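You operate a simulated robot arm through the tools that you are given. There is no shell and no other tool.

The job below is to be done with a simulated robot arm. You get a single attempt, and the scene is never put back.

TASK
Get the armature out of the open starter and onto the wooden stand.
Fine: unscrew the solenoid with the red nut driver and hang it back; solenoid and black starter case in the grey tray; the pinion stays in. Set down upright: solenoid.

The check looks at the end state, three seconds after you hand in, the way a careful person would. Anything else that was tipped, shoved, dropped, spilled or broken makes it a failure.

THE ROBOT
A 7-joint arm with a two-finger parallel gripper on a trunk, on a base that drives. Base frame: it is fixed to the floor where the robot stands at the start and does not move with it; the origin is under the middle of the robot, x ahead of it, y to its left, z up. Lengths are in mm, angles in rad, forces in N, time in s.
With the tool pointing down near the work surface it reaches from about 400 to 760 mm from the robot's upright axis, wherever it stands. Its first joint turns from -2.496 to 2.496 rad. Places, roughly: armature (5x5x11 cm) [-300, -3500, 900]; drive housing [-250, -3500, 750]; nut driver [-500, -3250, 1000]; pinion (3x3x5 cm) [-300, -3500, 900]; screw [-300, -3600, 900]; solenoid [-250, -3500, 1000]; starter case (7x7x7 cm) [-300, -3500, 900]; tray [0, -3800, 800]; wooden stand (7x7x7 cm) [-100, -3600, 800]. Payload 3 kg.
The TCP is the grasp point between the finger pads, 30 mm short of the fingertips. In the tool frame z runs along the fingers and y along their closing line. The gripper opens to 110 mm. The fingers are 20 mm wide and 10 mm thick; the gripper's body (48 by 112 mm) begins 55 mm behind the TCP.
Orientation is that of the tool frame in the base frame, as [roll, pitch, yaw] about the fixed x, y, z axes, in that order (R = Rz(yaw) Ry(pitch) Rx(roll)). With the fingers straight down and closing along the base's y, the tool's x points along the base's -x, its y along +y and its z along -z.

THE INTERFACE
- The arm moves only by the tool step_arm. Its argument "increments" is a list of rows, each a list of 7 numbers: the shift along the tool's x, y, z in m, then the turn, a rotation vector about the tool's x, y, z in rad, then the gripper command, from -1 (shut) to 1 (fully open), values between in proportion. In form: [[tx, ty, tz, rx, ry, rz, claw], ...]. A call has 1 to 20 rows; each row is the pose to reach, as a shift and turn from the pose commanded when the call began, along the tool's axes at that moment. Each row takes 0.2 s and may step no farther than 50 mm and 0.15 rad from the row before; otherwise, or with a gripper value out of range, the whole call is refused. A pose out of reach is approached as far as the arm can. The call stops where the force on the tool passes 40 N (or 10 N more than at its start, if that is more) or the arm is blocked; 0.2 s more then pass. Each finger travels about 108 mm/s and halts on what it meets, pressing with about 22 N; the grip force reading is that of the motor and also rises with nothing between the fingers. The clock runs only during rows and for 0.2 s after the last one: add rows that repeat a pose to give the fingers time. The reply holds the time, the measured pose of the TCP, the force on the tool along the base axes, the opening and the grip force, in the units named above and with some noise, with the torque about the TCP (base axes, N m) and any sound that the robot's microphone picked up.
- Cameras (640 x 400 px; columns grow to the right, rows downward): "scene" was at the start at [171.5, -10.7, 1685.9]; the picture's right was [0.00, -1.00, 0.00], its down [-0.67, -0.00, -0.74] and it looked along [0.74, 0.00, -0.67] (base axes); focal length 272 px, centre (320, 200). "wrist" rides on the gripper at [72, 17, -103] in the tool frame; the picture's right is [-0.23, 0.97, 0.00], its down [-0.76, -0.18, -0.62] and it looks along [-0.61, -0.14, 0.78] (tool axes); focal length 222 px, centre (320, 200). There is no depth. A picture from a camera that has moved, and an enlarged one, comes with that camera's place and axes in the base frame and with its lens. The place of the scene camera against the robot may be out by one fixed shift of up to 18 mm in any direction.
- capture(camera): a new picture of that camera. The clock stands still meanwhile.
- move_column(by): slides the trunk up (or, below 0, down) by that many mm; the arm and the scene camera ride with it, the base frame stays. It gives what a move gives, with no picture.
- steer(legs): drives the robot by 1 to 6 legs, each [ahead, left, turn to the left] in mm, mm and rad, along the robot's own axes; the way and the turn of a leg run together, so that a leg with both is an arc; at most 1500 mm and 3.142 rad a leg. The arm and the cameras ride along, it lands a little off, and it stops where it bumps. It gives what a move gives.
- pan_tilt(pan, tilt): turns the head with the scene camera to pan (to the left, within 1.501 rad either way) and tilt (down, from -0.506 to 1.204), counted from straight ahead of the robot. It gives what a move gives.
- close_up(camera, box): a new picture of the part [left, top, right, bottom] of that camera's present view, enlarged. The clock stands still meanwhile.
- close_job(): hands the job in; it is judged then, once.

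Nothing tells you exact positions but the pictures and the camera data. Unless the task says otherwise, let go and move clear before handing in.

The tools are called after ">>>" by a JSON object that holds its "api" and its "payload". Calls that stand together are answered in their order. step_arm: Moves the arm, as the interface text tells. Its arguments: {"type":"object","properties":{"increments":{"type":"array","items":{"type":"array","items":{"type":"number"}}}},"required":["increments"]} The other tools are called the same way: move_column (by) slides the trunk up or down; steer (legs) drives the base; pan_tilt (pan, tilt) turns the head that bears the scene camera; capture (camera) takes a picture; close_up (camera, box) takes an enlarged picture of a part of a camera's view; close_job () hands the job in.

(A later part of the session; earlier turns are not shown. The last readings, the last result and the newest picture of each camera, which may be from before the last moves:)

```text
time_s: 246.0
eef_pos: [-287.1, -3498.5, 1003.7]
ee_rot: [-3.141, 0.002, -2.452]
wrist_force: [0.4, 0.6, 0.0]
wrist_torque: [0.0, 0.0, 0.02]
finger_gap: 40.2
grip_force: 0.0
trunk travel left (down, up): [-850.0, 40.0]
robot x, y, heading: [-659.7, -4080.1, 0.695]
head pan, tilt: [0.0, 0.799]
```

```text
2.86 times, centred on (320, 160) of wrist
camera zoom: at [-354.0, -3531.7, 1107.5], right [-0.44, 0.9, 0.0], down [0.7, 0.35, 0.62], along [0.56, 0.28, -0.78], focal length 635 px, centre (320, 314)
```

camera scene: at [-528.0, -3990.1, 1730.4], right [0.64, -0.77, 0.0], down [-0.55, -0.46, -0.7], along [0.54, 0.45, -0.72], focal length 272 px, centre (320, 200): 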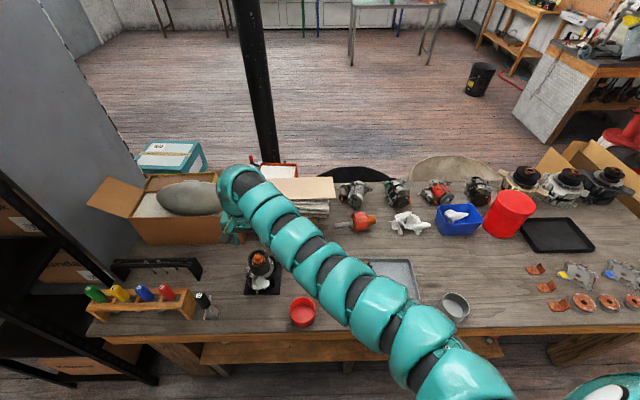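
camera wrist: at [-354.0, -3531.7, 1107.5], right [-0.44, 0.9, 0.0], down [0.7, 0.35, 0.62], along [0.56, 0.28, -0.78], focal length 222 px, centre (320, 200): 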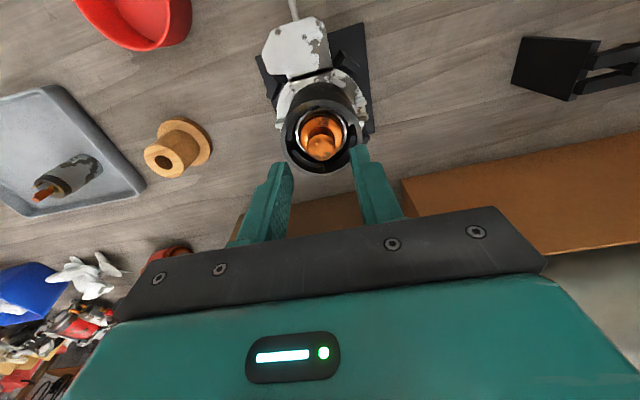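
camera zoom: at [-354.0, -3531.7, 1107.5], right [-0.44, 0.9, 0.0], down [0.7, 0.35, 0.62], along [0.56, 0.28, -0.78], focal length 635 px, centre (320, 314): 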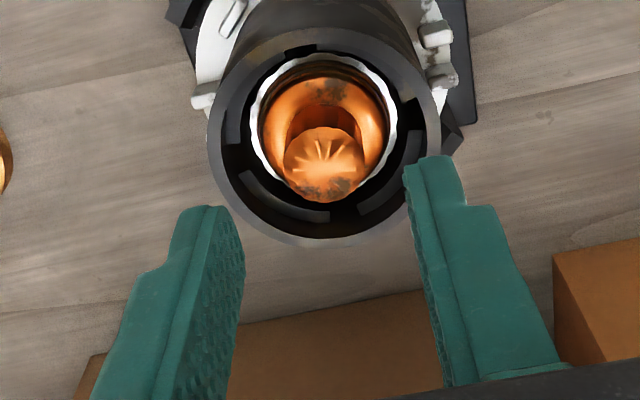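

The knob is centred within about 1–2 mm. I'll correct, narrow the opening to 30 mm and descend slowly to grip as much knob as possible without touching the rim.

>>> {"api": "step_arm", "payload": {"increments": [[-0.0012, 0.0006, 0.015, 0, 0, 0, -0.45], [-0.0012, 0.0006, 0.028, 0, 0, 0, -0.45], [-0.0012, 0.0006, 0.034, 0, 0, 0, -0.45], [-0.0012, 0.0006, 0.036, 0, 0, 0, -0.45], [-0.0012, 0.0006, 0.038, 0, 0, 0, -0.45]]}}

>>> {"api": "close_up", "payload": {"camera": "wrist", "box": [240, 90, 400, 230]}}

>>> {"api": "close_up", "payload": {"camera": "scene", "box": [236, 230, 288, 290]}}

```text
time_s: 247.2
eef_pos: [-288.0, -3503.0, 966.9]
ee_rot: [-3.14, 0.003, -2.451]
wrist_force: [0.8, -0.5, -0.4]
wrist_torque: [0.01, 0.02, 0.02]
finger_gap: 30.4
grip_force: 0.1
out of reach, approached as far as the arm can: row 2, 3, 4, 5
trunk travel left (down, up): [-850.0, 40.0]
robot x, y, heading: [-660.2, -4081.3, 0.69]
head pan, tilt: [0.0, 0.799]
```

```text
2.86 times, centred on (320, 160) of wrist
camera zoom: at [-355.5, -3536.2, 1070.1], right [-0.45, 0.9, 0.0], down [0.7, 0.35, 0.62], along [0.56, 0.28, -0.78], focal length 635 px, centre (320, 314)
```

zoom: 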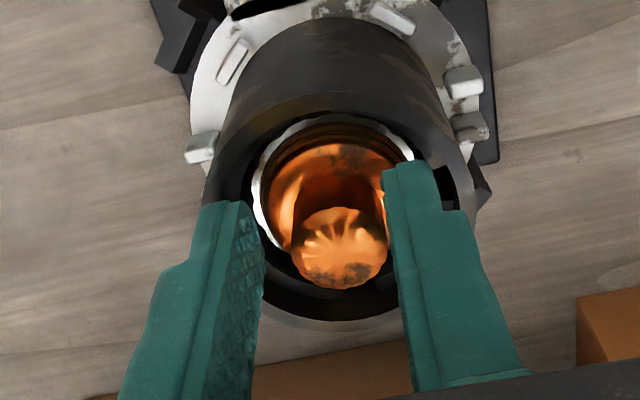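

```text
6.67 times, centred on (262, 260) of scene
camera zoom: at [-528.7, -3989.1, 1730.4], right [0.64, -0.77, 0.0], down [-0.55, -0.46, -0.7], along [0.54, 0.44, -0.72], focal length 1812 px, centre (707, -200)
```

zoom: 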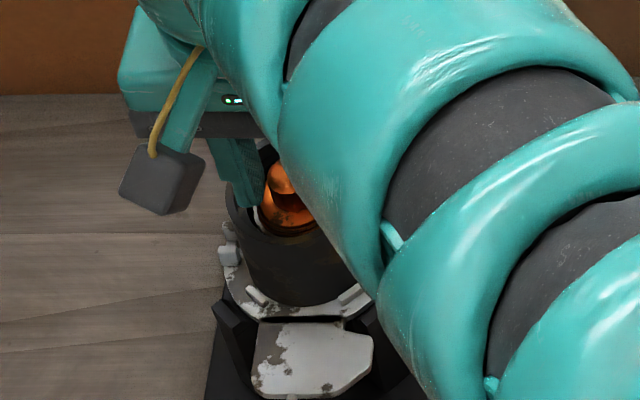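

The arm ran to its outer limit again and drifted 4 mm, so I'll raise, shift the base 60 mm left, and re-approach.

>>> {"api": "step_arm", "payload": {"increments": [[0, 0, -0.02, 0, 0, 0, -0.45], [0, 0, -0.05, 0, 0, 0, -0.27]]}}

>>> {"api": "steer", "payload": {"legs": [[10, 70, 0]]}}

```text
time_s: 247.8
eef_pos: [-289.5, -3503.5, 1017.2]
ee_rot: [-3.14, 0.001, -2.452]
wrist_force: [0.2, 0.4, 0.5]
wrist_torque: [0.0, 0.0, 0.04]
finger_gap: 40.1
grip_force: 0.0
trunk travel left (down, up): [-850.0, 40.0]
robot x, y, heading: [-662.4, -4081.5, 0.689]
head pan, tilt: [0.0, 0.799]
```

```text
time_s: 248.8
eef_pos: [-325.7, -3441.6, 1015.8]
ee_rot: [-3.14, 0.003, -2.451]
wrist_force: [-0.1, 1.1, -0.4]
wrist_torque: [-0.02, 0.01, -0.01]
finger_gap: 40.2
grip_force: 0.1
trunk travel left (down, up): [-850.0, 40.0]
robot x, y, heading: [-696.5, -4022.5, 0.698]
head pan, tilt: [0.0, 0.799]
```

>>> {"api": "step_arm", "payload": {"increments": [[0.0029, -0.034, 0, 0, 0, 0, -0.27], [0.0058, -0.0677, 0, 0, 0, 0, -0.27], [0.0058, -0.0677, 0.012, 0, 0, 0, -0.27]]}}

>>> {"api": "close_up", "payload": {"camera": "wrist", "box": [240, 90, 400, 230]}}

```text
time_s: 249.6
eef_pos: [-289.1, -3496.8, 1005.2]
ee_rot: [-3.14, -0.001, -2.45]
wrist_force: [0.1, -0.4, 0.8]
wrist_torque: [0.04, 0.04, 0.01]
finger_gap: 40.4
grip_force: 0.1
trunk travel left (down, up): [-850.0, 40.0]
robot x, y, heading: [-694.8, -4017.6, 0.694]
head pan, tilt: [0.0, 0.799]
```

```text
2.86 times, centred on (320, 160) of wrist
camera zoom: at [-355.9, -3530.2, 1107.7], right [-0.45, 0.89, 0.0], down [0.7, 0.35, 0.62], along [0.56, 0.28, -0.78], focal length 635 px, centre (320, 314)
```

zoom: 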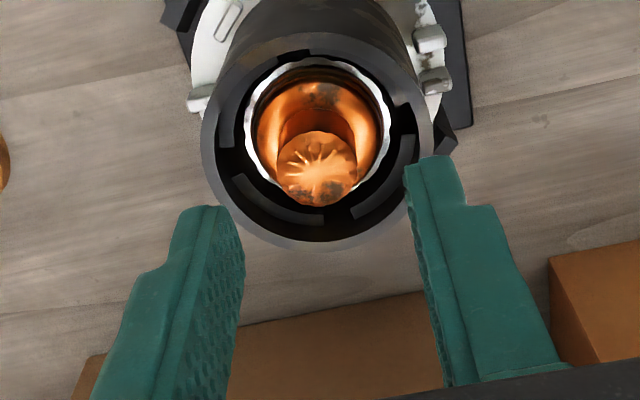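

>>> {"api": "step_arm", "payload": {"increments": [[-0.0018, -0.0019, 0.015, 0, 0, 0, -0.45], [-0.0018, -0.0019, 0.028, 0, 0, 0, -0.45], [-0.0018, -0.0019, 0.035, 0, 0, 0, -0.45], [-0.0018, -0.0019, 0.038, 0, 0, 0, -0.45]]}}

>>> {"api": "close_up", "payload": {"camera": "wrist", "box": [240, 90, 400, 230]}}

>>> {"api": "close_up", "payload": {"camera": "scene", "box": [246, 215, 310, 275]}}

```text
time_s: 250.6
eef_pos: [-285.8, -3499.1, 967.1]
ee_rot: [-3.139, 0.001, -2.45]
wrist_force: [-0.1, -0.2, -0.1]
wrist_torque: [0.01, -0.01, 0.0]
finger_gap: 30.3
grip_force: 0.1
trunk travel left (down, up): [-850.0, 40.0]
robot x, y, heading: [-693.8, -4020.7, 0.693]
head pan, tilt: [0.0, 0.799]
```

```text
2.86 times, centred on (320, 160) of wrist
camera zoom: at [-352.0, -3531.7, 1069.5], right [-0.45, 0.9, 0.0], down [0.7, 0.35, 0.62], along [0.56, 0.28, -0.78], focal length 635 px, centre (320, 314)
```

zoom: 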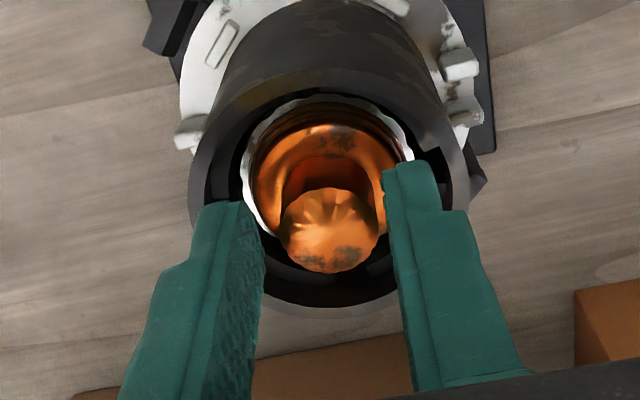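

```text
6.67 times, centred on (278, 245) of scene
camera zoom: at [-565.6, -3929.1, 1730.4], right [0.64, -0.77, 0.0], down [-0.55, -0.46, -0.7], along [0.54, 0.45, -0.72], focal length 1812 px, centre (600, -100)
```

zoom: 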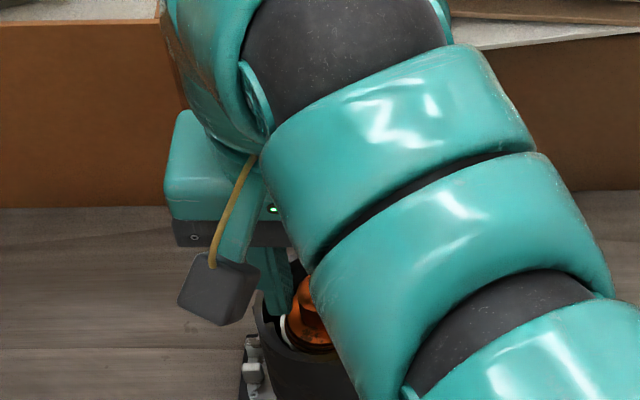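

The knob is between the fingertips. Closing to grip.

>>> {"api": "step_arm", "payload": {"increments": [[0, 0, 0.001, 0, 0, 0, -0.55], [0, 0, 0.001, 0, 0, 0, -1], [0, 0, 0.001, 0, 0, 0, -1]]}}

>>> {"api": "close_up", "payload": {"camera": "wrist", "box": [240, 90, 400, 230]}}

```text
time_s: 251.4
eef_pos: [-285.0, -3498.0, 965.6]
ee_rot: [-3.139, 0.002, -2.451]
wrist_force: [-0.9, 0.7, 0.9]
wrist_torque: [0.14, 0.06, 0.0]
finger_gap: 22.4
grip_force: 21.9
trunk travel left (down, up): [-850.0, 40.0]
robot x, y, heading: [-694.5, -4018.3, 0.691]
head pan, tilt: [0.0, 0.799]
```

```text
2.86 times, centred on (320, 160) of wrist
camera zoom: at [-352.6, -3531.2, 1068.6], right [-0.45, 0.9, 0.0], down [0.7, 0.35, 0.62], along [0.56, 0.28, -0.78], focal length 635 px, centre (320, 314)
```

zoom: 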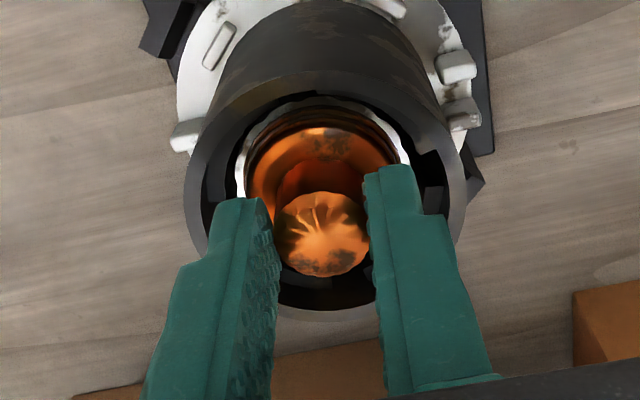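

Gripped on the 22 mm knob. Test-lifting a few millimetres.

>>> {"api": "step_arm", "payload": {"increments": [[0, 0, -0.002, 0, 0, 0, -1], [0, 0, -0.004, 0, 0, 0, -1], [0, 0, -0.007, 0, 0, 0, -1]]}}

>>> {"api": "close_up", "payload": {"camera": "wrist", "box": [240, 90, 400, 230]}}

```text
time_s: 252.2
eef_pos: [-284.2, -3498.2, 972.3]
ee_rot: [-3.139, 0.0, -2.45]
wrist_force: [-0.4, -0.3, -5.5]
wrist_torque: [-0.01, 0.03, 0.0]
finger_gap: 22.5
grip_force: 21.8
trunk travel left (down, up): [-850.0, 40.0]
robot x, y, heading: [-698.8, -4023.6, 0.689]
head pan, tilt: [0.0, 0.799]
```

```text
2.86 times, centred on (320, 160) of wrist
camera zoom: at [-351.4, -3530.9, 1075.4], right [-0.45, 0.9, 0.0], down [0.7, 0.35, 0.62], along [0.56, 0.28, -0.78], focal length 635 px, centre (320, 314)
```

zoom: 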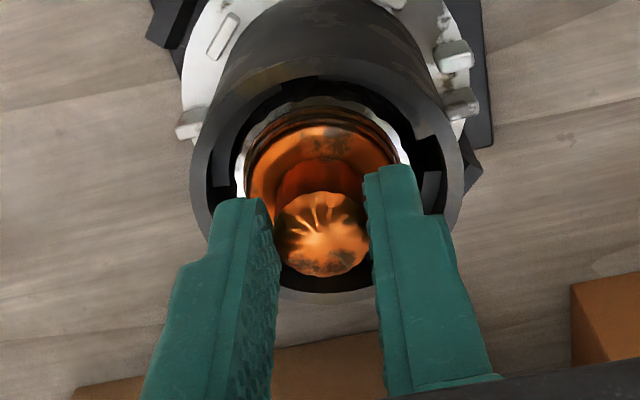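

The armature (about 5.5 N) is rising while the case stays put. I'll continue lifting straight and slowly.

>>> {"api": "step_arm", "payload": {"increments": [[0, 0, -0.008, 0, 0, 0, -1], [0, 0, -0.016, 0, 0, 0, -1], [0, 0, -0.024, 0, 0, 0, -1], [0, 0, -0.032, 0, 0, 0, -1], [0, 0, -0.04, 0, 0, 0, -1]]}}

>>> {"api": "close_up", "payload": {"camera": "wrist", "box": [240, 60, 400, 230]}}

>>> {"api": "close_up", "payload": {"camera": "scene", "box": [246, 215, 326, 290]}}

```text
time_s: 253.4
eef_pos: [-285.5, -3500.1, 1011.5]
ee_rot: [-3.141, 0.002, -2.452]
wrist_force: [-0.4, -0.1, -6.5]
wrist_torque: [-0.01, 0.02, 0.03]
finger_gap: 22.8
grip_force: 22.2
trunk travel left (down, up): [-850.0, 40.0]
robot x, y, heading: [-698.4, -4017.0, 0.69]
head pan, tilt: [0.0, 0.799]
```

```text
2.35 times, centred on (320, 145) of wrist
camera zoom: at [-351.4, -3531.6, 1114.8], right [-0.45, 0.9, 0.0], down [0.7, 0.35, 0.62], along [0.56, 0.28, -0.78], focal length 523 px, centre (320, 329)
```

zoom: 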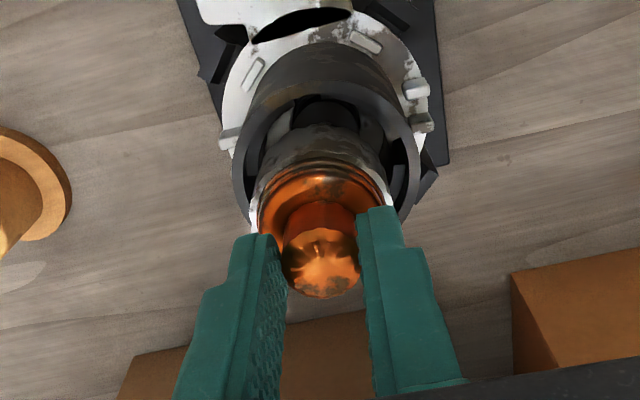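

```text
5.33 times, centred on (286, 252) of scene
camera zoom: at [-565.2, -3928.6, 1730.3], right [0.64, -0.77, 0.0], down [-0.55, -0.46, -0.7], along [0.54, 0.44, -0.72], focal length 1450 px, centre (501, -80)
```

zoom: 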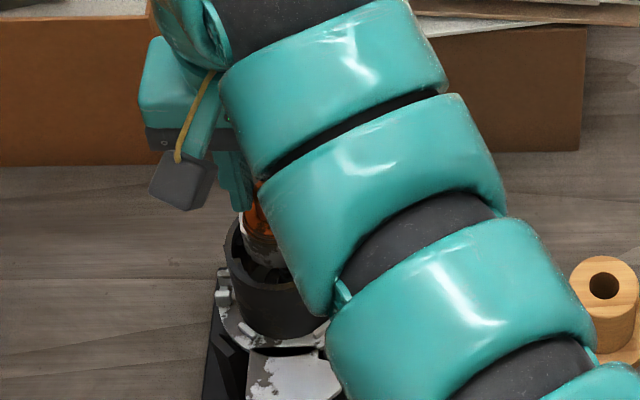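

>>> {"api": "step_arm", "payload": {"increments": [[0, 0, -0.01, 0, 0, 0, -1], [0, 0, -0.02, 0, 0, 0, -1], [0, 0, -0.03, 0, 0, 0, -1], [0, 0, -0.04, 0, 0, 0, -1], [0, 0, -0.05, 0, 0, 0, -1], [0, 0, -0.06, 0, 0, 0, -1]]}}

>>> {"api": "close_up", "payload": {"camera": "wrist", "box": [240, 40, 400, 230]}}

>>> {"api": "close_up", "payload": {"camera": "scene", "box": [246, 215, 326, 290]}}

```text
time_s: 254.8
eef_pos: [-284.4, -3500.1, 1071.2]
ee_rot: [-3.14, 0.002, -2.452]
wrist_force: [0.3, 1.0, -5.7]
wrist_torque: [0.02, 0.01, -0.01]
finger_gap: 22.3
grip_force: 22.2
trunk travel left (down, up): [-850.0, 40.0]
robot x, y, heading: [-695.9, -4020.7, 0.692]
head pan, tilt: [0.0, 0.799]
```

```text
2.11 times, centred on (320, 135) of wrist
camera zoom: at [-350.8, -3532.2, 1174.6], right [-0.45, 0.9, 0.0], down [0.7, 0.35, 0.62], along [0.56, 0.28, -0.78], focal length 468 px, centre (320, 337)
```

zoom: 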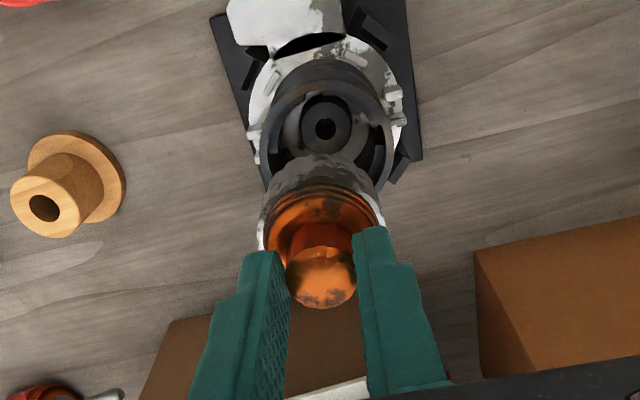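

```text
5.33 times, centred on (286, 252) of scene
camera zoom: at [-565.0, -3928.7, 1730.3], right [0.64, -0.77, 0.0], down [-0.55, -0.46, -0.7], along [0.54, 0.44, -0.72], focal length 1450 px, centre (501, -80)
```

zoom: 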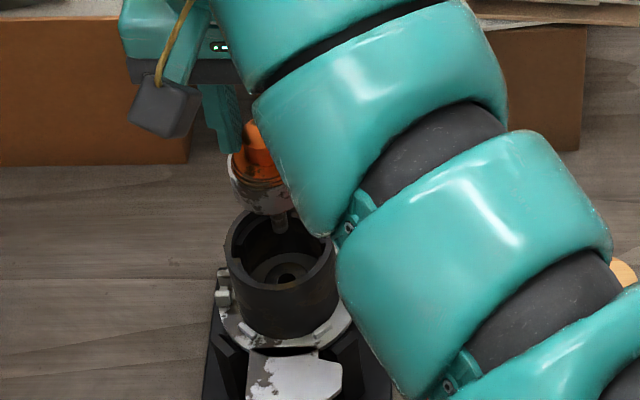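

The armature is out and the pinion (dark ring with a hole) has stayed down in the housing. I'll raise the trunk 35 mm for clearance and look at the armature's lower end.

>>> {"api": "move_column", "payload": {"by": 38}}

>>> {"api": "close_up", "payload": {"camera": "scene", "box": [246, 205, 326, 290]}}

>>> {"api": "close_up", "payload": {"camera": "wrist", "box": [270, 60, 390, 220]}}

```text
time_s: 255.7
eef_pos: [-284.2, -3499.0, 1109.8]
ee_rot: [-3.138, 0.001, -2.452]
wrist_force: [-0.3, -0.2, -5.7]
wrist_torque: [0.0, 0.04, 0.01]
finger_gap: 22.2
grip_force: 22.1
trunk travel left (down, up): [-888.0, 2.0]
robot x, y, heading: [-694.1, -4019.7, 0.693]
head pan, tilt: [0.0, 0.799]
```

```text
4.71 times, centred on (286, 248) of scene
camera zoom: at [-564.7, -3928.4, 1768.3], right [0.64, -0.77, 0.0], down [-0.55, -0.46, -0.7], along [0.54, 0.44, -0.72], focal length 1279 px, centre (480, -24)
```

zoom: 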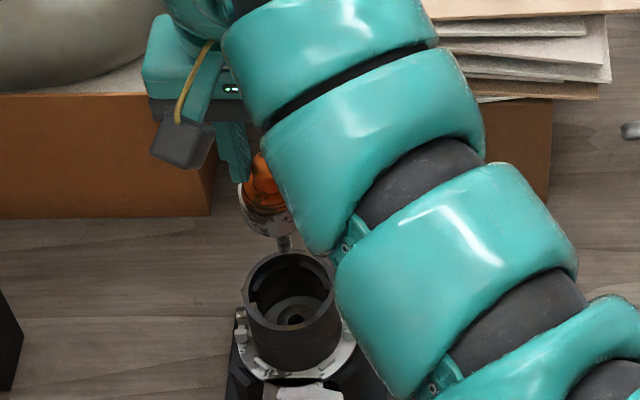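

```text
2.50 times, centred on (330, 140) of wrist
camera zoom: at [-350.6, -3531.9, 1212.4], right [-0.45, 0.9, 0.0], down [0.7, 0.35, 0.62], along [0.56, 0.28, -0.78], focal length 555 px, centre (295, 350)
```

zoom: 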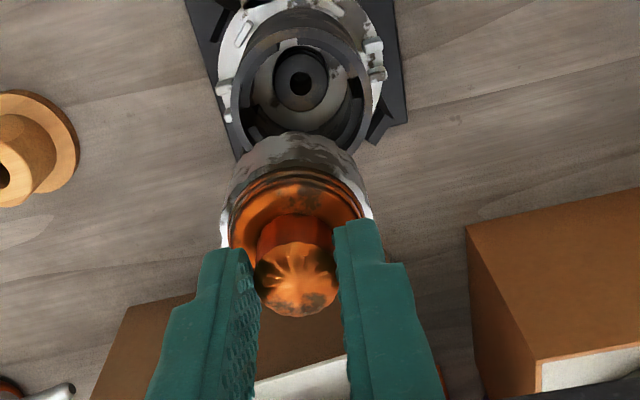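

Everything is clear beneath. From three sight lines the stand's hole is at about (-139,-3649), top z≈856. I'll carry the armature slowly over it.

>>> {"api": "step_arm", "payload": {"increments": [[-0.0021, -0.026, 0, 0, 0, 0, -1], [-0.0042, -0.052, 0, 0, 0, 0, -1], [-0.0062, -0.078, 0, 0, 0, 0, -1], [-0.0083, -0.104, 0, 0, 0, 0, -1], [-0.0104, -0.13, 0, 0, 0, 0, -1], [-0.0125, -0.156, 0, 0, 0, 0, -1], [-0.0145, -0.182, 0, 0, 0, 0, -1], [-0.0166, -0.2081, 0, 0, 0, 0, -1], [-0.0166, -0.2081, 0, 0, 0, 0, -1]]}}

>>> {"api": "capture", "payload": {"camera": "wrist"}}

>>> {"api": "capture", "payload": {"camera": "scene"}}

```text
time_s: 257.7
eef_pos: [-136.5, -3645.5, 1105.3]
ee_rot: [-3.139, 0.002, -2.45]
wrist_force: [0.2, -0.4, -5.8]
wrist_torque: [0.01, 0.03, 0.02]
finger_gap: 22.6
grip_force: 22.4
out of reach, approached as far as the arm can: row 7, 8, 9
trunk travel left (down, up): [-888.0, 2.0]
robot x, y, heading: [-695.3, -4022.0, 0.686]
head pan, tilt: [0.0, 0.799]
```

```text
taken
camera wrist: at [-202.9, -3678.7, 1208.2], right [-0.45, 0.9, 0.0], down [0.7, 0.35, 0.63], along [0.56, 0.28, -0.78], focal length 222 px, centre (320, 200)
```

wrist: 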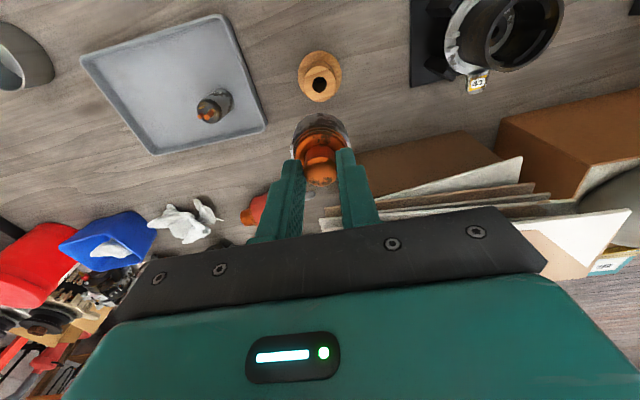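

```text
taken
camera scene: at [-565.3, -3928.2, 1768.3], right [0.64, -0.77, 0.0], down [-0.55, -0.46, -0.7], along [0.54, 0.44, -0.72], focal length 272 px, centre (320, 200)
```

scene: 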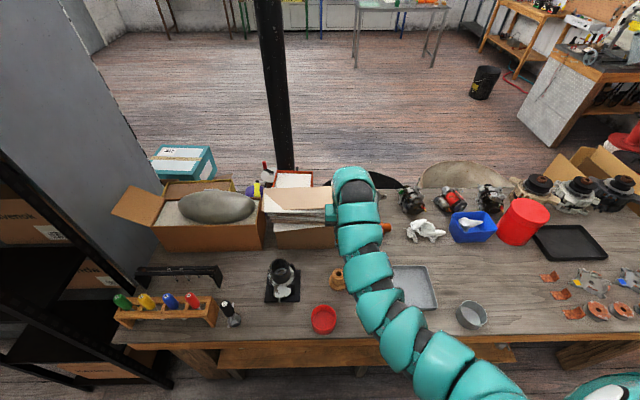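

>>> {"api": "close_up", "payload": {"camera": "wrist", "box": [280, 40, 360, 90]}}

>>> {"api": "close_up", "payload": {"camera": "wrist", "box": [270, 90, 370, 200]}}

>>> {"api": "close_up", "payload": {"camera": "scene", "box": [310, 200, 370, 300]}}

```text
8.00 times, centred on (320, 65) of wrist
camera zoom: at [-202.9, -3678.7, 1208.2], right [-0.45, 0.9, 0.0], down [0.7, 0.35, 0.63], along [0.56, 0.28, -0.78], focal length 1777 px, centre (320, 1280)
```

zoom: 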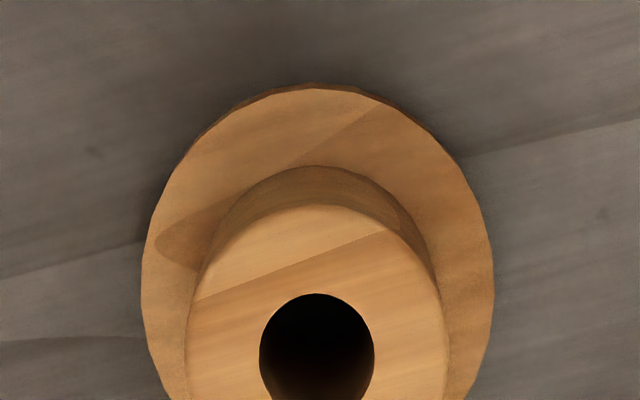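

```text
3.64 times, centred on (320, 145) of wrist
camera zoom: at [-202.9, -3678.7, 1208.2], right [-0.45, 0.9, 0.0], down [0.7, 0.35, 0.63], along [0.56, 0.28, -0.78], focal length 808 px, centre (320, 400)
```

zoom: 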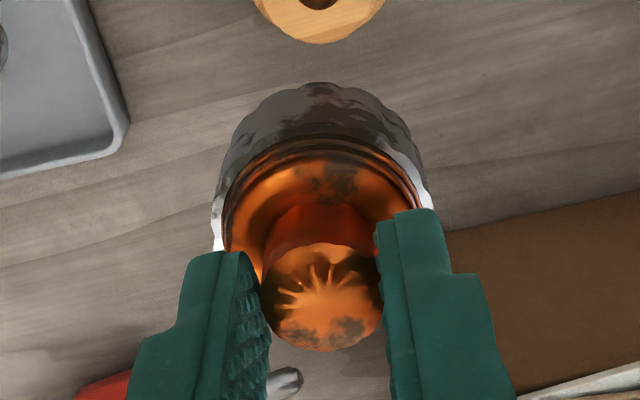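

```text
4.00 times, centred on (340, 250) of scene
camera zoom: at [-565.3, -3928.2, 1768.3], right [0.64, -0.77, 0.0], down [-0.55, -0.46, -0.7], along [0.54, 0.44, -0.72], focal length 1087 px, centre (240, 0)
```

zoom: 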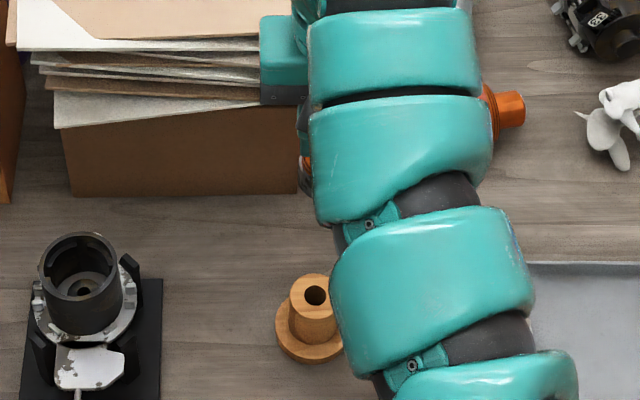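

The stand's hole is ~20 mm wide and about 4 mm nearer to me than the tool axis. I'll shift and lower until the shaft end is just above the stand, then check.

>>> {"api": "step_arm", "payload": {"increments": [[0.0042, -0.0008, 0.02, 0, 0, 0, -1], [0.0042, -0.0008, 0.04, 0, 0, 0, -1], [0.0042, -0.0008, 0.06, 0, 0, 0, -1], [0.0042, -0.0008, 0.08, 0, 0, 0, -1], [0.0042, -0.0008, 0.1, 0, 0, 0, -1]]}}

>>> {"api": "close_up", "payload": {"camera": "wrist", "box": [260, 60, 380, 200]}}

>>> {"api": "close_up", "payload": {"camera": "scene", "box": [310, 220, 370, 300]}}

```text
time_s: 258.9
eef_pos: [-137.2, -3649.7, 1005.3]
ee_rot: [-3.139, 0.001, -2.449]
wrist_force: [0.2, -0.4, -6.3]
wrist_torque: [-0.04, 0.0, -0.01]
finger_gap: 22.3
grip_force: 21.8
trunk travel left (down, up): [-888.0, 2.0]
robot x, y, heading: [-693.9, -4020.0, 0.693]
head pan, tilt: [0.0, 0.799]
```

```text
2.86 times, centred on (320, 130) of wrist
camera zoom: at [-203.8, -3682.5, 1108.5], right [-0.44, 0.9, 0.0], down [0.7, 0.35, 0.62], along [0.56, 0.28, -0.78], focal length 635 px, centre (320, 400)
```

zoom: 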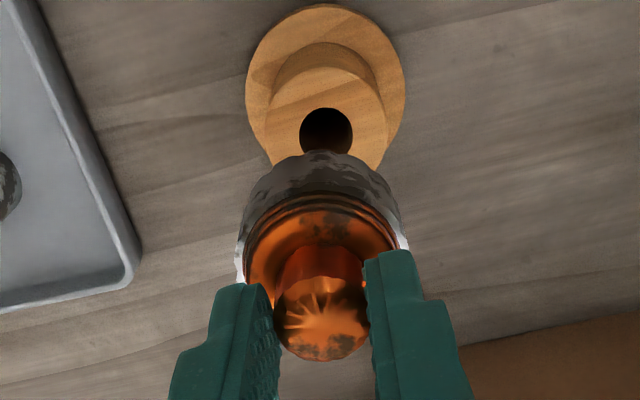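

```text
5.00 times, centred on (340, 260) of scene
camera zoom: at [-564.5, -3928.7, 1768.3], right [0.64, -0.77, 0.0], down [-0.55, -0.46, -0.7], along [0.54, 0.44, -0.72], focal length 1359 px, centre (220, -100)
```

zoom: 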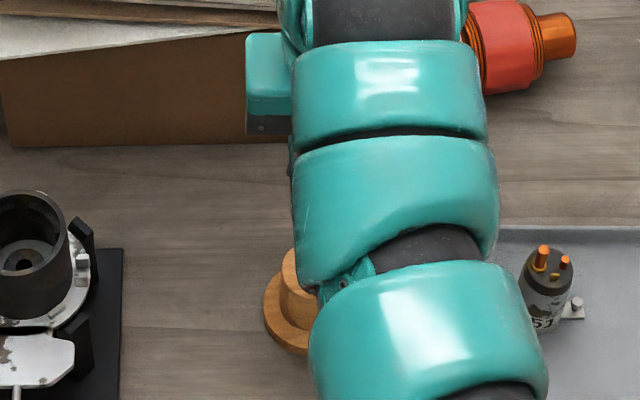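

I'll correct by about 2–3 mm and lower the shaft into the hole in small steps, watching the force.

>>> {"api": "step_arm", "payload": {"increments": [[0.0008, 0.0013, 0, 0, 0, 0, -1], [0.0015, 0.0026, 0.005, 0, 0, 0, -1], [0.0015, 0.0026, 0.01, 0, 0, 0, -1], [0.0015, 0.0026, 0.015, 0, 0, 0, -1], [0.0015, 0.0026, 0.02, 0, 0, 0, -1], [0.0015, 0.0026, 0.025, 0, 0, 0, -1]]}}

>>> {"api": "close_up", "payload": {"camera": "wrist", "box": [260, 60, 380, 200]}}

```text
time_s: 260.3
eef_pos: [-141.6, -3647.6, 980.0]
ee_rot: [-3.139, 0.002, -2.451]
wrist_force: [-0.6, -0.1, -5.5]
wrist_torque: [0.01, 0.01, -0.01]
finger_gap: 22.5
grip_force: 21.6
trunk travel left (down, up): [-888.0, 2.0]
robot x, y, heading: [-697.6, -4021.3, 0.69]
head pan, tilt: [0.0, 0.799]
```

```text
2.86 times, centred on (320, 130) of wrist
camera zoom: at [-208.3, -3680.8, 1083.7], right [-0.45, 0.9, 0.0], down [0.7, 0.35, 0.62], along [0.56, 0.28, -0.78], focal length 635 px, centre (320, 400)
```

zoom: 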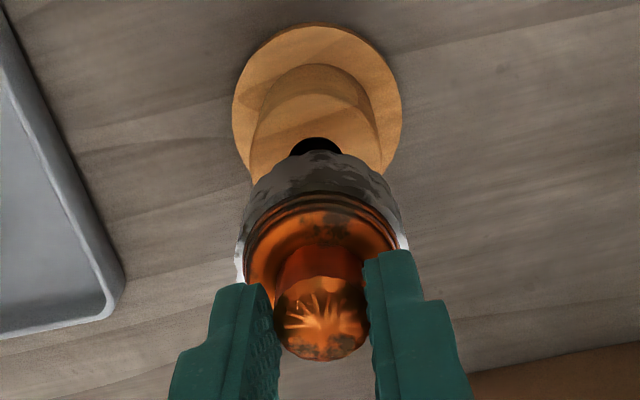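

>>> {"api": "step_arm", "payload": {"increments": [[-0.0008, -0.0012, 0.002, 0, 0, 0, -1], [-0.0008, -0.0012, 0.006, 0, 0, 0, -1], [-0.0008, -0.0012, 0.01, 0, 0, 0, -1], [-0.0008, -0.0012, 0.014, 0, 0, 0, -1], [-0.0008, -0.0012, 0.018, 0, 0, 0, -1]]}}

>>> {"api": "close_up", "payload": {"camera": "wrist", "box": [260, 60, 380, 200]}}

>>> {"api": "close_up", "payload": {"camera": "scene", "box": [310, 220, 370, 300]}}

```text
time_s: 261.5
eef_pos: [-138.7, -3649.5, 962.3]
ee_rot: [-3.141, 0.001, -2.45]
wrist_force: [-1.2, 0.7, -5.0]
wrist_torque: [0.02, 0.01, 0.0]
finger_gap: 22.4
grip_force: 21.7
trunk travel left (down, up): [-888.0, 2.0]
robot x, y, heading: [-699.5, -4024.1, 0.695]
head pan, tilt: [0.0, 0.799]
```

```text
2.86 times, centred on (320, 130) of wrist
camera zoom: at [-206.0, -3682.0, 1065.4], right [-0.45, 0.9, 0.0], down [0.7, 0.35, 0.62], along [0.56, 0.28, -0.78], focal length 635 px, centre (320, 400)
```

zoom: 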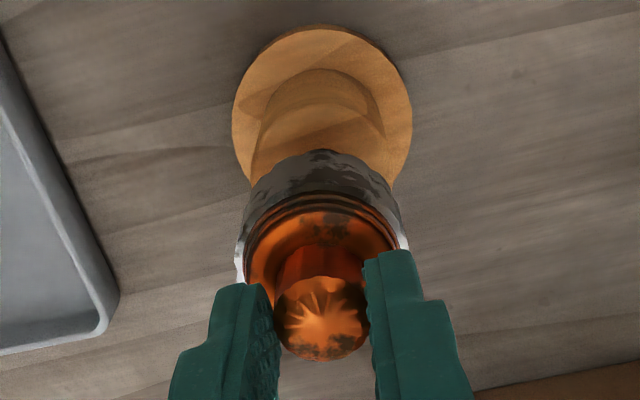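

```text
5.00 times, centred on (340, 260) of scene
camera zoom: at [-564.7, -3928.7, 1768.3], right [0.64, -0.77, 0.0], down [-0.55, -0.46, -0.7], along [0.54, 0.44, -0.72], focal length 1359 px, centre (220, -100)
```

zoom: 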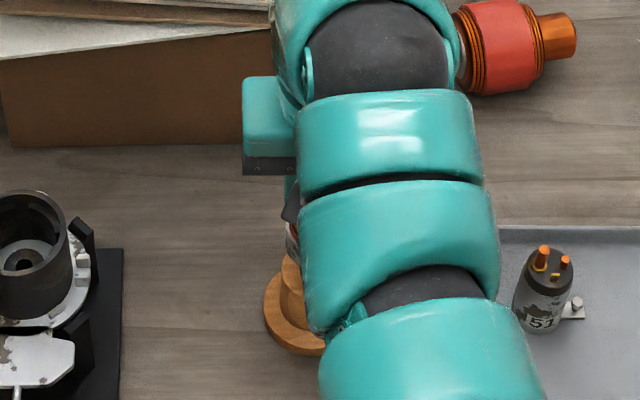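

No contact yet, so the shaft is going into the hole. Lowering further until it rests.

>>> {"api": "step_arm", "payload": {"increments": [[0, 0, 0.004, 0, 0, 0, -1], [0, 0, 0.008, 0, 0, 0, -1], [0, 0, 0.012, 0, 0, 0, -1], [0, 0, 0.015, 0, 0, 0, -1]]}}

>>> {"api": "close_up", "payload": {"camera": "wrist", "box": [260, 60, 380, 200]}}

```text
time_s: 262.5
eef_pos: [-140.0, -3648.2, 948.3]
ee_rot: [-3.14, 0.002, -2.451]
wrist_force: [-0.5, 0.8, -5.4]
wrist_torque: [0.02, 0.03, -0.05]
finger_gap: 22.0
grip_force: 22.2
trunk travel left (down, up): [-888.0, 2.0]
robot x, y, heading: [-696.8, -4019.3, 0.693]
head pan, tilt: [0.0, 0.799]
```

```text
2.86 times, centred on (320, 130) of wrist
camera zoom: at [-206.4, -3681.2, 1050.6], right [-0.45, 0.9, 0.0], down [0.7, 0.35, 0.62], along [0.56, 0.28, -0.78], focal length 635 px, centre (320, 400)
```

zoom: 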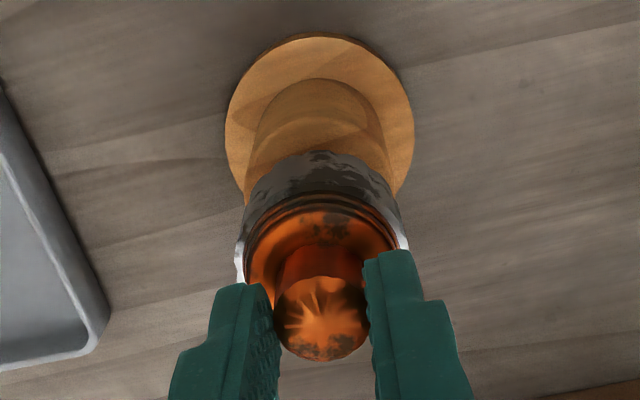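

>>> {"api": "step_arm", "payload": {"increments": [[0, 0, 0.003, 0, 0, 0, -1], [0, 0, 0.006, 0, 0, 0, -1], [0, 0, 0.009, 0, 0, 0, -1], [0, 0, 0.012, 0, 0, 0, -1]]}}

>>> {"api": "close_up", "payload": {"camera": "wrist", "box": [260, 60, 380, 200]}}

```text
time_s: 263.5
eef_pos: [-140.0, -3649.2, 936.5]
ee_rot: [-3.141, 0.002, -2.45]
wrist_force: [0.9, -0.1, -2.6]
wrist_torque: [0.06, 0.01, 0.02]
finger_gap: 22.5
grip_force: 21.7
trunk travel left (down, up): [-888.0, 2.0]
robot x, y, heading: [-695.2, -4019.8, 0.698]
head pan, tilt: [0.0, 0.799]
```

```text
2.86 times, centred on (320, 130) of wrist
camera zoom: at [-206.7, -3681.5, 1039.3], right [-0.45, 0.9, 0.0], down [0.7, 0.35, 0.62], along [0.56, 0.28, -0.78], focal length 635 px, centre (320, 400)
```

zoom: 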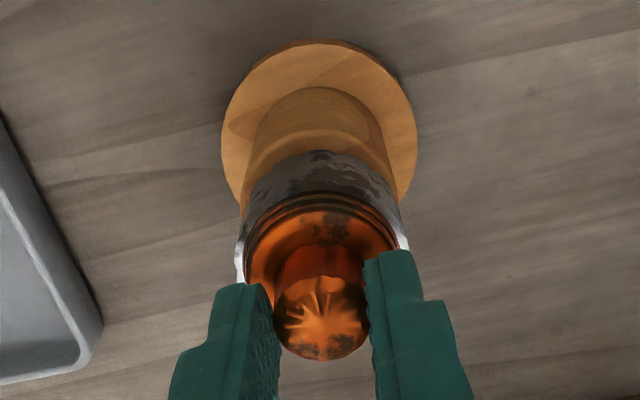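

Contact is starting. One more millimetre to let it carry its weight.

>>> {"api": "step_arm", "payload": {"increments": [[0, 0, 0.001, 0, 0, 0, -1], [0, 0, 0.001, 0, 0, 0, -1]]}}

>>> {"api": "close_up", "payload": {"camera": "scene", "box": [310, 220, 370, 300]}}

```text
time_s: 264.1
eef_pos: [-141.2, -3648.3, 936.3]
ee_rot: [-3.141, 0.003, -2.451]
wrist_force: [0.2, 0.4, 5.7]
wrist_torque: [0.1, 0.08, -0.01]
finger_gap: 22.5
grip_force: 21.9
trunk travel left (down, up): [-888.0, 2.0]
robot x, y, heading: [-697.3, -4017.6, 0.693]
head pan, tilt: [0.0, 0.799]
```

```text
5.00 times, centred on (340, 260) of scene
camera zoom: at [-566.1, -3929.5, 1768.6], right [0.64, -0.77, 0.0], down [-0.55, -0.46, -0.7], along [0.54, 0.45, -0.72], focal length 1359 px, centre (220, -100)
```

zoom: 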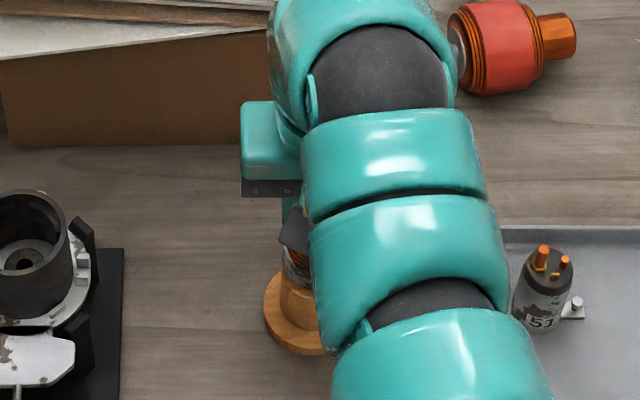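

The armature sits on the stand. I'll open slowly and lift the hand away.

>>> {"api": "step_arm", "payload": {"increments": [[0, 0, -0.0006, 0, 0, 0, -0.58], [0, 0, -0.0006, 0, 0, 0, -0.5], [0, 0, -0.0006, 0, 0, 0, -0.35]]}}

>>> {"api": "close_up", "payload": {"camera": "wrist", "box": [260, 60, 380, 200]}}

```text
time_s: 264.9
eef_pos: [-140.1, -3650.0, 936.5]
ee_rot: [-3.139, 0.002, -2.451]
wrist_force: [-0.6, -0.4, -0.4]
wrist_torque: [0.06, 0.0, -0.03]
finger_gap: 35.8
grip_force: 0.0
trunk travel left (down, up): [-888.0, 2.0]
robot x, y, heading: [-699.3, -4022.3, 0.691]
head pan, tilt: [0.0, 0.799]
```

```text
2.86 times, centred on (320, 130) of wrist
camera zoom: at [-207.0, -3682.0, 1038.4], right [-0.45, 0.9, 0.0], down [0.7, 0.35, 0.62], along [0.56, 0.28, -0.78], focal length 635 px, centre (320, 400)
```

zoom: 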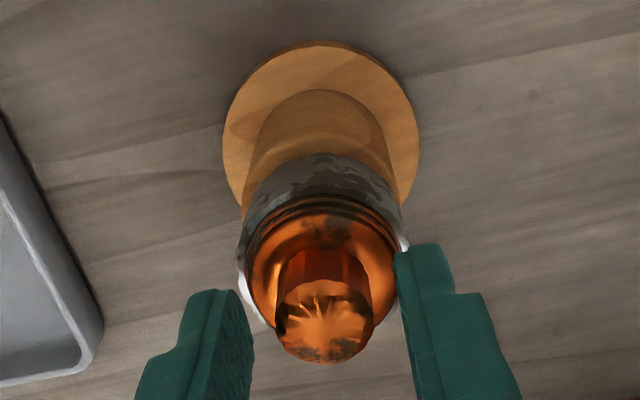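

>>> {"api": "step_arm", "payload": {"increments": [[0, 0, -0.015, 0, 0, 0, -0.3], [0, 0, -0.04, 0, 0, 0, -0.2], [0, 0, -0.08, 0, 0, 0, 0.0], [0, 0, -0.12, 0, 0, 0, 0.2], [0, 0, -0.15, 0, 0, 0, 0.4]]}}

>>> {"api": "capture", "payload": {"camera": "wrist"}}

>>> {"api": "close_up", "payload": {"camera": "wrist", "box": [270, 40, 370, 140]}}

```text
time_s: 266.1
eef_pos: [-139.3, -3650.0, 1084.2]
ee_rot: [-3.137, 0.002, -2.449]
wrist_force: [0.7, 0.6, 0.0]
wrist_torque: [-0.01, -0.04, 0.0]
finger_gap: 77.1
grip_force: 0.1
trunk travel left (down, up): [-888.0, 2.0]
robot x, y, heading: [-697.0, -4017.1, 0.691]
head pan, tilt: [0.0, 0.799]
```

```text
taken
camera wrist: at [-205.5, -3682.3, 1187.3], right [-0.45, 0.9, 0.0], down [0.7, 0.35, 0.62], along [0.56, 0.28, -0.78], focal length 222 px, centre (320, 200)
```

wrist: 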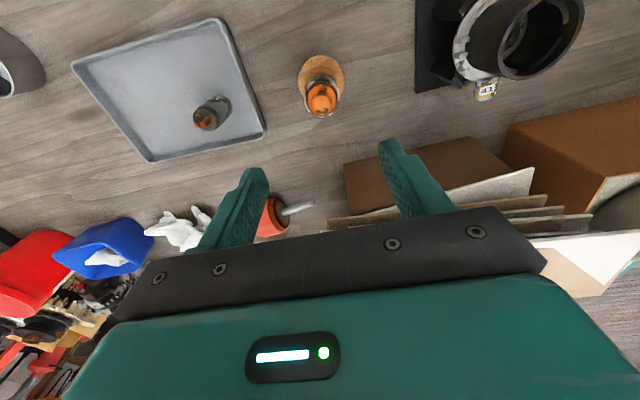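

```text
4.00 times, centred on (320, 90) of wrist
camera zoom: at [-205.5, -3682.3, 1187.3], right [-0.45, 0.9, 0.0], down [0.7, 0.35, 0.62], along [0.56, 0.28, -0.78], focal length 888 px, centre (320, 640)
```

zoom: 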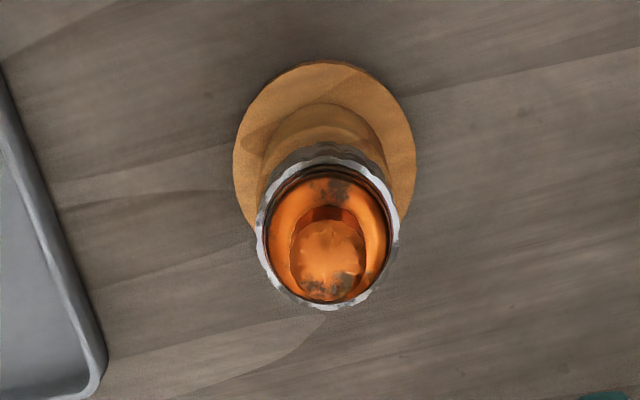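

The armature stands properly on the wooden stand. Now the case: I'll lower the trunk a bit for reach, nudge the base forward, and go back over it.

>>> {"api": "move_column", "payload": {"by": -50}}

>>> {"api": "steer", "payload": {"legs": [[25, 0, 0]]}}

>>> {"api": "capture", "payload": {"camera": "wrist"}}

```text
time_s: 267.0
eef_pos: [-138.8, -3649.1, 1033.8]
ee_rot: [-3.14, 0.002, -2.452]
wrist_force: [0.0, -0.3, 0.0]
wrist_torque: [0.01, 0.01, 0.02]
finger_gap: 77.1
grip_force: 0.0
trunk travel left (down, up): [-838.0, 52.0]
robot x, y, heading: [-696.6, -4021.0, 0.698]
head pan, tilt: [0.0, 0.799]
```

```text
time_s: 267.8
eef_pos: [-119.4, -3632.5, 1033.9]
ee_rot: [-3.139, 0.0, -2.449]
wrist_force: [-0.2, 0.5, -0.8]
wrist_torque: [0.0, 0.05, -0.02]
finger_gap: 77.0
grip_force: 0.1
trunk travel left (down, up): [-838.0, 52.0]
robot x, y, heading: [-681.2, -4001.0, 0.693]
head pan, tilt: [0.0, 0.799]
```

```text
taken
camera wrist: at [-185.1, -3665.0, 1136.0], right [-0.45, 0.9, 0.0], down [0.7, 0.35, 0.62], along [0.56, 0.28, -0.78], focal length 222 px, centre (320, 200)
```

wrist: 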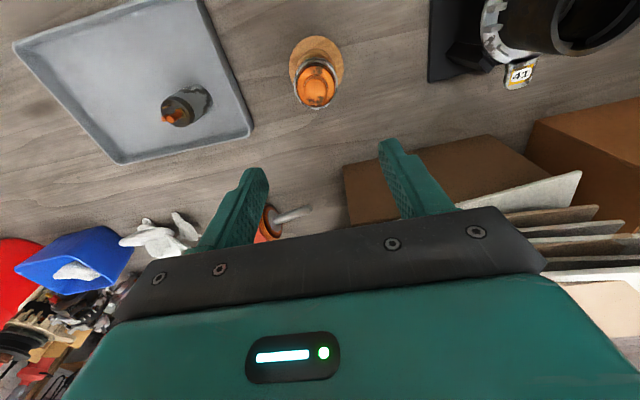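

>>> {"api": "step_arm", "payload": {"increments": [[0.0073, 0.0352, -0.01, 0, 0, 0, 0.67], [0.0146, 0.0704, -0.01, 0, 0, 0, 0.67], [0.022, 0.1056, -0.01, 0, 0, 0, 0.67], [0.0293, 0.1408, -0.01, 0, 0, 0, 0.67], [0.0366, 0.176, -0.01, 0, 0, 0, 0.67], [0.0439, 0.2112, -0.01, 0, 0, 0, 0.67], [0.0439, 0.2112, -0.01, 0, 0, 0, 0.67]]}}

>>> {"api": "capture", "payload": {"camera": "wrist"}}

>>> {"api": "close_up", "payload": {"camera": "wrist", "box": [240, 50, 400, 190]}}

>>> {"api": "close_up", "payload": {"camera": "scene", "box": [240, 220, 320, 290]}}

```text
time_s: 269.4
eef_pos: [-286.3, -3500.2, 1046.7]
ee_rot: [3.141, 0.003, -2.449]
wrist_force: [-0.8, -0.6, 0.4]
wrist_torque: [0.0, 0.0, 0.0]
finger_gap: 91.8
grip_force: 0.1
trunk travel left (down, up): [-838.0, 52.0]
robot x, y, heading: [-678.6, -4001.3, 0.695]
head pan, tilt: [0.0, 0.799]
```

```text
taken
camera wrist: at [-353.1, -3532.2, 1148.4], right [-0.45, 0.9, 0.0], down [0.7, 0.35, 0.62], along [0.56, 0.28, -0.78], focal length 222 px, centre (320, 200)
```

wrist: 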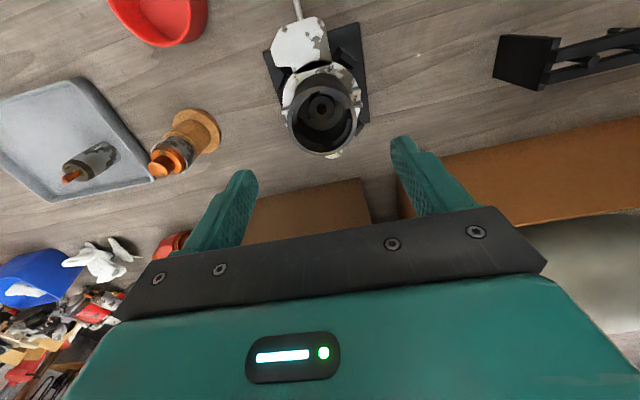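

```text
2.86 times, centred on (320, 120) of wrist
camera zoom: at [-353.1, -3532.2, 1148.4], right [-0.45, 0.9, 0.0], down [0.7, 0.35, 0.62], along [0.56, 0.28, -0.78], focal length 635 px, centre (320, 429)
```

zoom: 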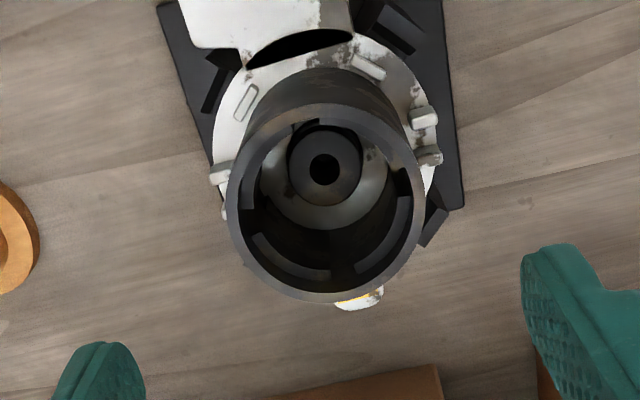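

```text
5.71 times, centred on (280, 255) of scene
camera zoom: at [-545.6, -3913.6, 1718.4], right [0.64, -0.77, 0.0], down [-0.55, -0.46, -0.7], along [0.54, 0.45, -0.72], focal length 1553 px, centre (549, -114)
```

zoom: 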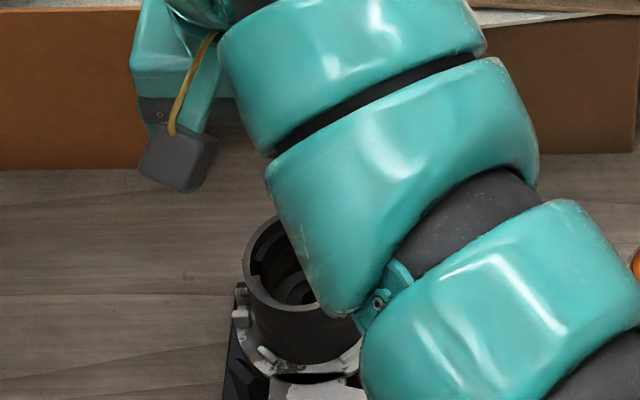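

The case's rim is within 3 mm of the hand's axis and the pinion is visible inside, staying in. I'll correct and descend around the case.

>>> {"api": "step_arm", "payload": {"increments": [[-0.0024, 0.0019, 0.02, 0, 0, 0, 0.67], [-0.0024, 0.0019, 0.05, 0, 0, 0, 0.67], [-0.0024, 0.0019, 0.08, 0, 0, 0, 0.67]]}}

>>> {"api": "close_up", "payload": {"camera": "wrist", "box": [220, 60, 420, 220]}}

```text
time_s: 270.2
eef_pos: [-287.4, -3493.3, 964.6]
ee_rot: [-3.139, 0.003, -2.451]
wrist_force: [0.1, 0.3, -0.3]
wrist_torque: [0.0, -0.01, 0.0]
finger_gap: 92.0
grip_force: 0.1
trunk travel left (down, up): [-838.0, 52.0]
robot x, y, heading: [-679.6, -4002.7, 0.694]
head pan, tilt: [0.0, 0.799]
```

```text
2.50 times, centred on (320, 140) of wrist
camera zoom: at [-353.5, -3526.0, 1066.9], right [-0.45, 0.9, 0.0], down [0.7, 0.35, 0.62], along [0.56, 0.28, -0.78], focal length 555 px, centre (320, 350)
```

zoom: 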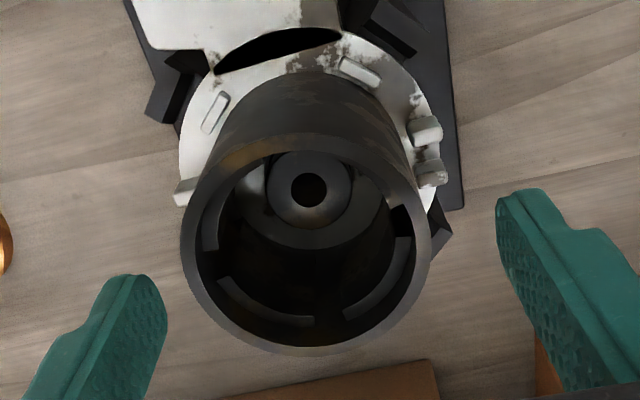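

>>> {"api": "step_arm", "payload": {"increments": [[0, -0.0036, 0, 0, 0, 0, 0.67], [0, -0.0036, 0.015, 0, 0, 0, 0.67], [0, -0.0036, 0.028, 0, 0, 0, 0.67], [0, -0.0036, 0.037, 0, 0, 0, 0.67]]}}

>>> {"api": "close_up", "payload": {"camera": "wrist", "box": [220, 60, 420, 220]}}

```text
time_s: 271.2
eef_pos: [-284.0, -3498.2, 925.8]
ee_rot: [-3.14, 0.003, -2.451]
wrist_force: [0.3, -0.1, 0.0]
wrist_torque: [-0.03, 0.0, -0.01]
finger_gap: 91.8
grip_force: 0.1
trunk travel left (down, up): [-838.0, 52.0]
robot x, y, heading: [-674.4, -4002.3, 0.696]
head pan, tilt: [0.0, 0.799]
```

```text
2.50 times, centred on (320, 140) of wrist
camera zoom: at [-350.9, -3531.0, 1029.7], right [-0.45, 0.9, 0.0], down [0.7, 0.35, 0.62], along [0.56, 0.28, -0.78], focal length 555 px, centre (320, 350)
```

zoom: 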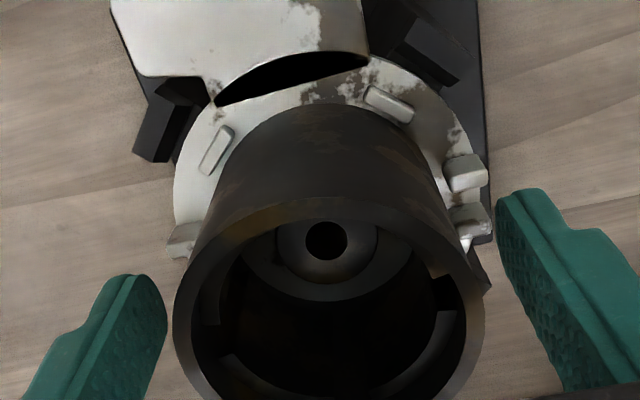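

>>> {"api": "step_arm", "payload": {"increments": [[0, 0.0016, 0, 0, 0, 0, 0.5], [0, 0.0016, 0, 0, 0, 0, 0.35], [0, 0.0016, 0, 0, 0, 0, 0.2], [0, 0.0016, 0, 0, 0, 0, 0.0], [0, 0.0016, 0, 0, 0, 0, 0.0]]}}

>>> {"api": "close_up", "payload": {"camera": "wrist", "box": [220, 60, 420, 220]}}

```text
time_s: 272.4
eef_pos: [-285.4, -3496.0, 927.4]
ee_rot: [-3.139, 0.003, -2.451]
wrist_force: [-0.6, -0.3, -0.2]
wrist_torque: [0.09, 0.13, 0.0]
finger_gap: 67.6
grip_force: 22.3
trunk travel left (down, up): [-838.0, 52.0]
robot x, y, heading: [-679.2, -4008.3, 0.692]
head pan, tilt: [0.0, 0.799]
```

```text
2.50 times, centred on (320, 140) of wrist
camera zoom: at [-351.8, -3529.5, 1030.2], right [-0.45, 0.9, 0.0], down [0.7, 0.35, 0.62], along [0.56, 0.28, -0.78], focal length 555 px, centre (320, 350)
```

zoom: 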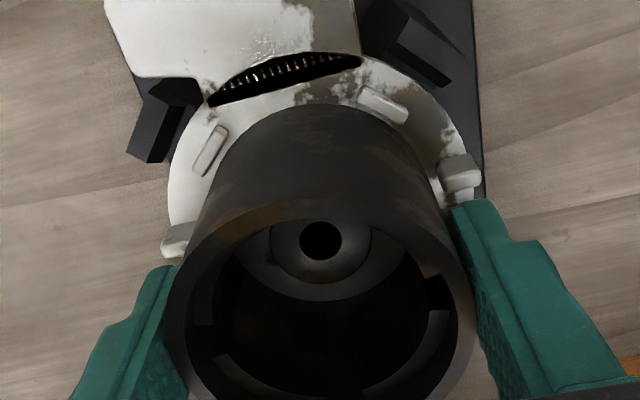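

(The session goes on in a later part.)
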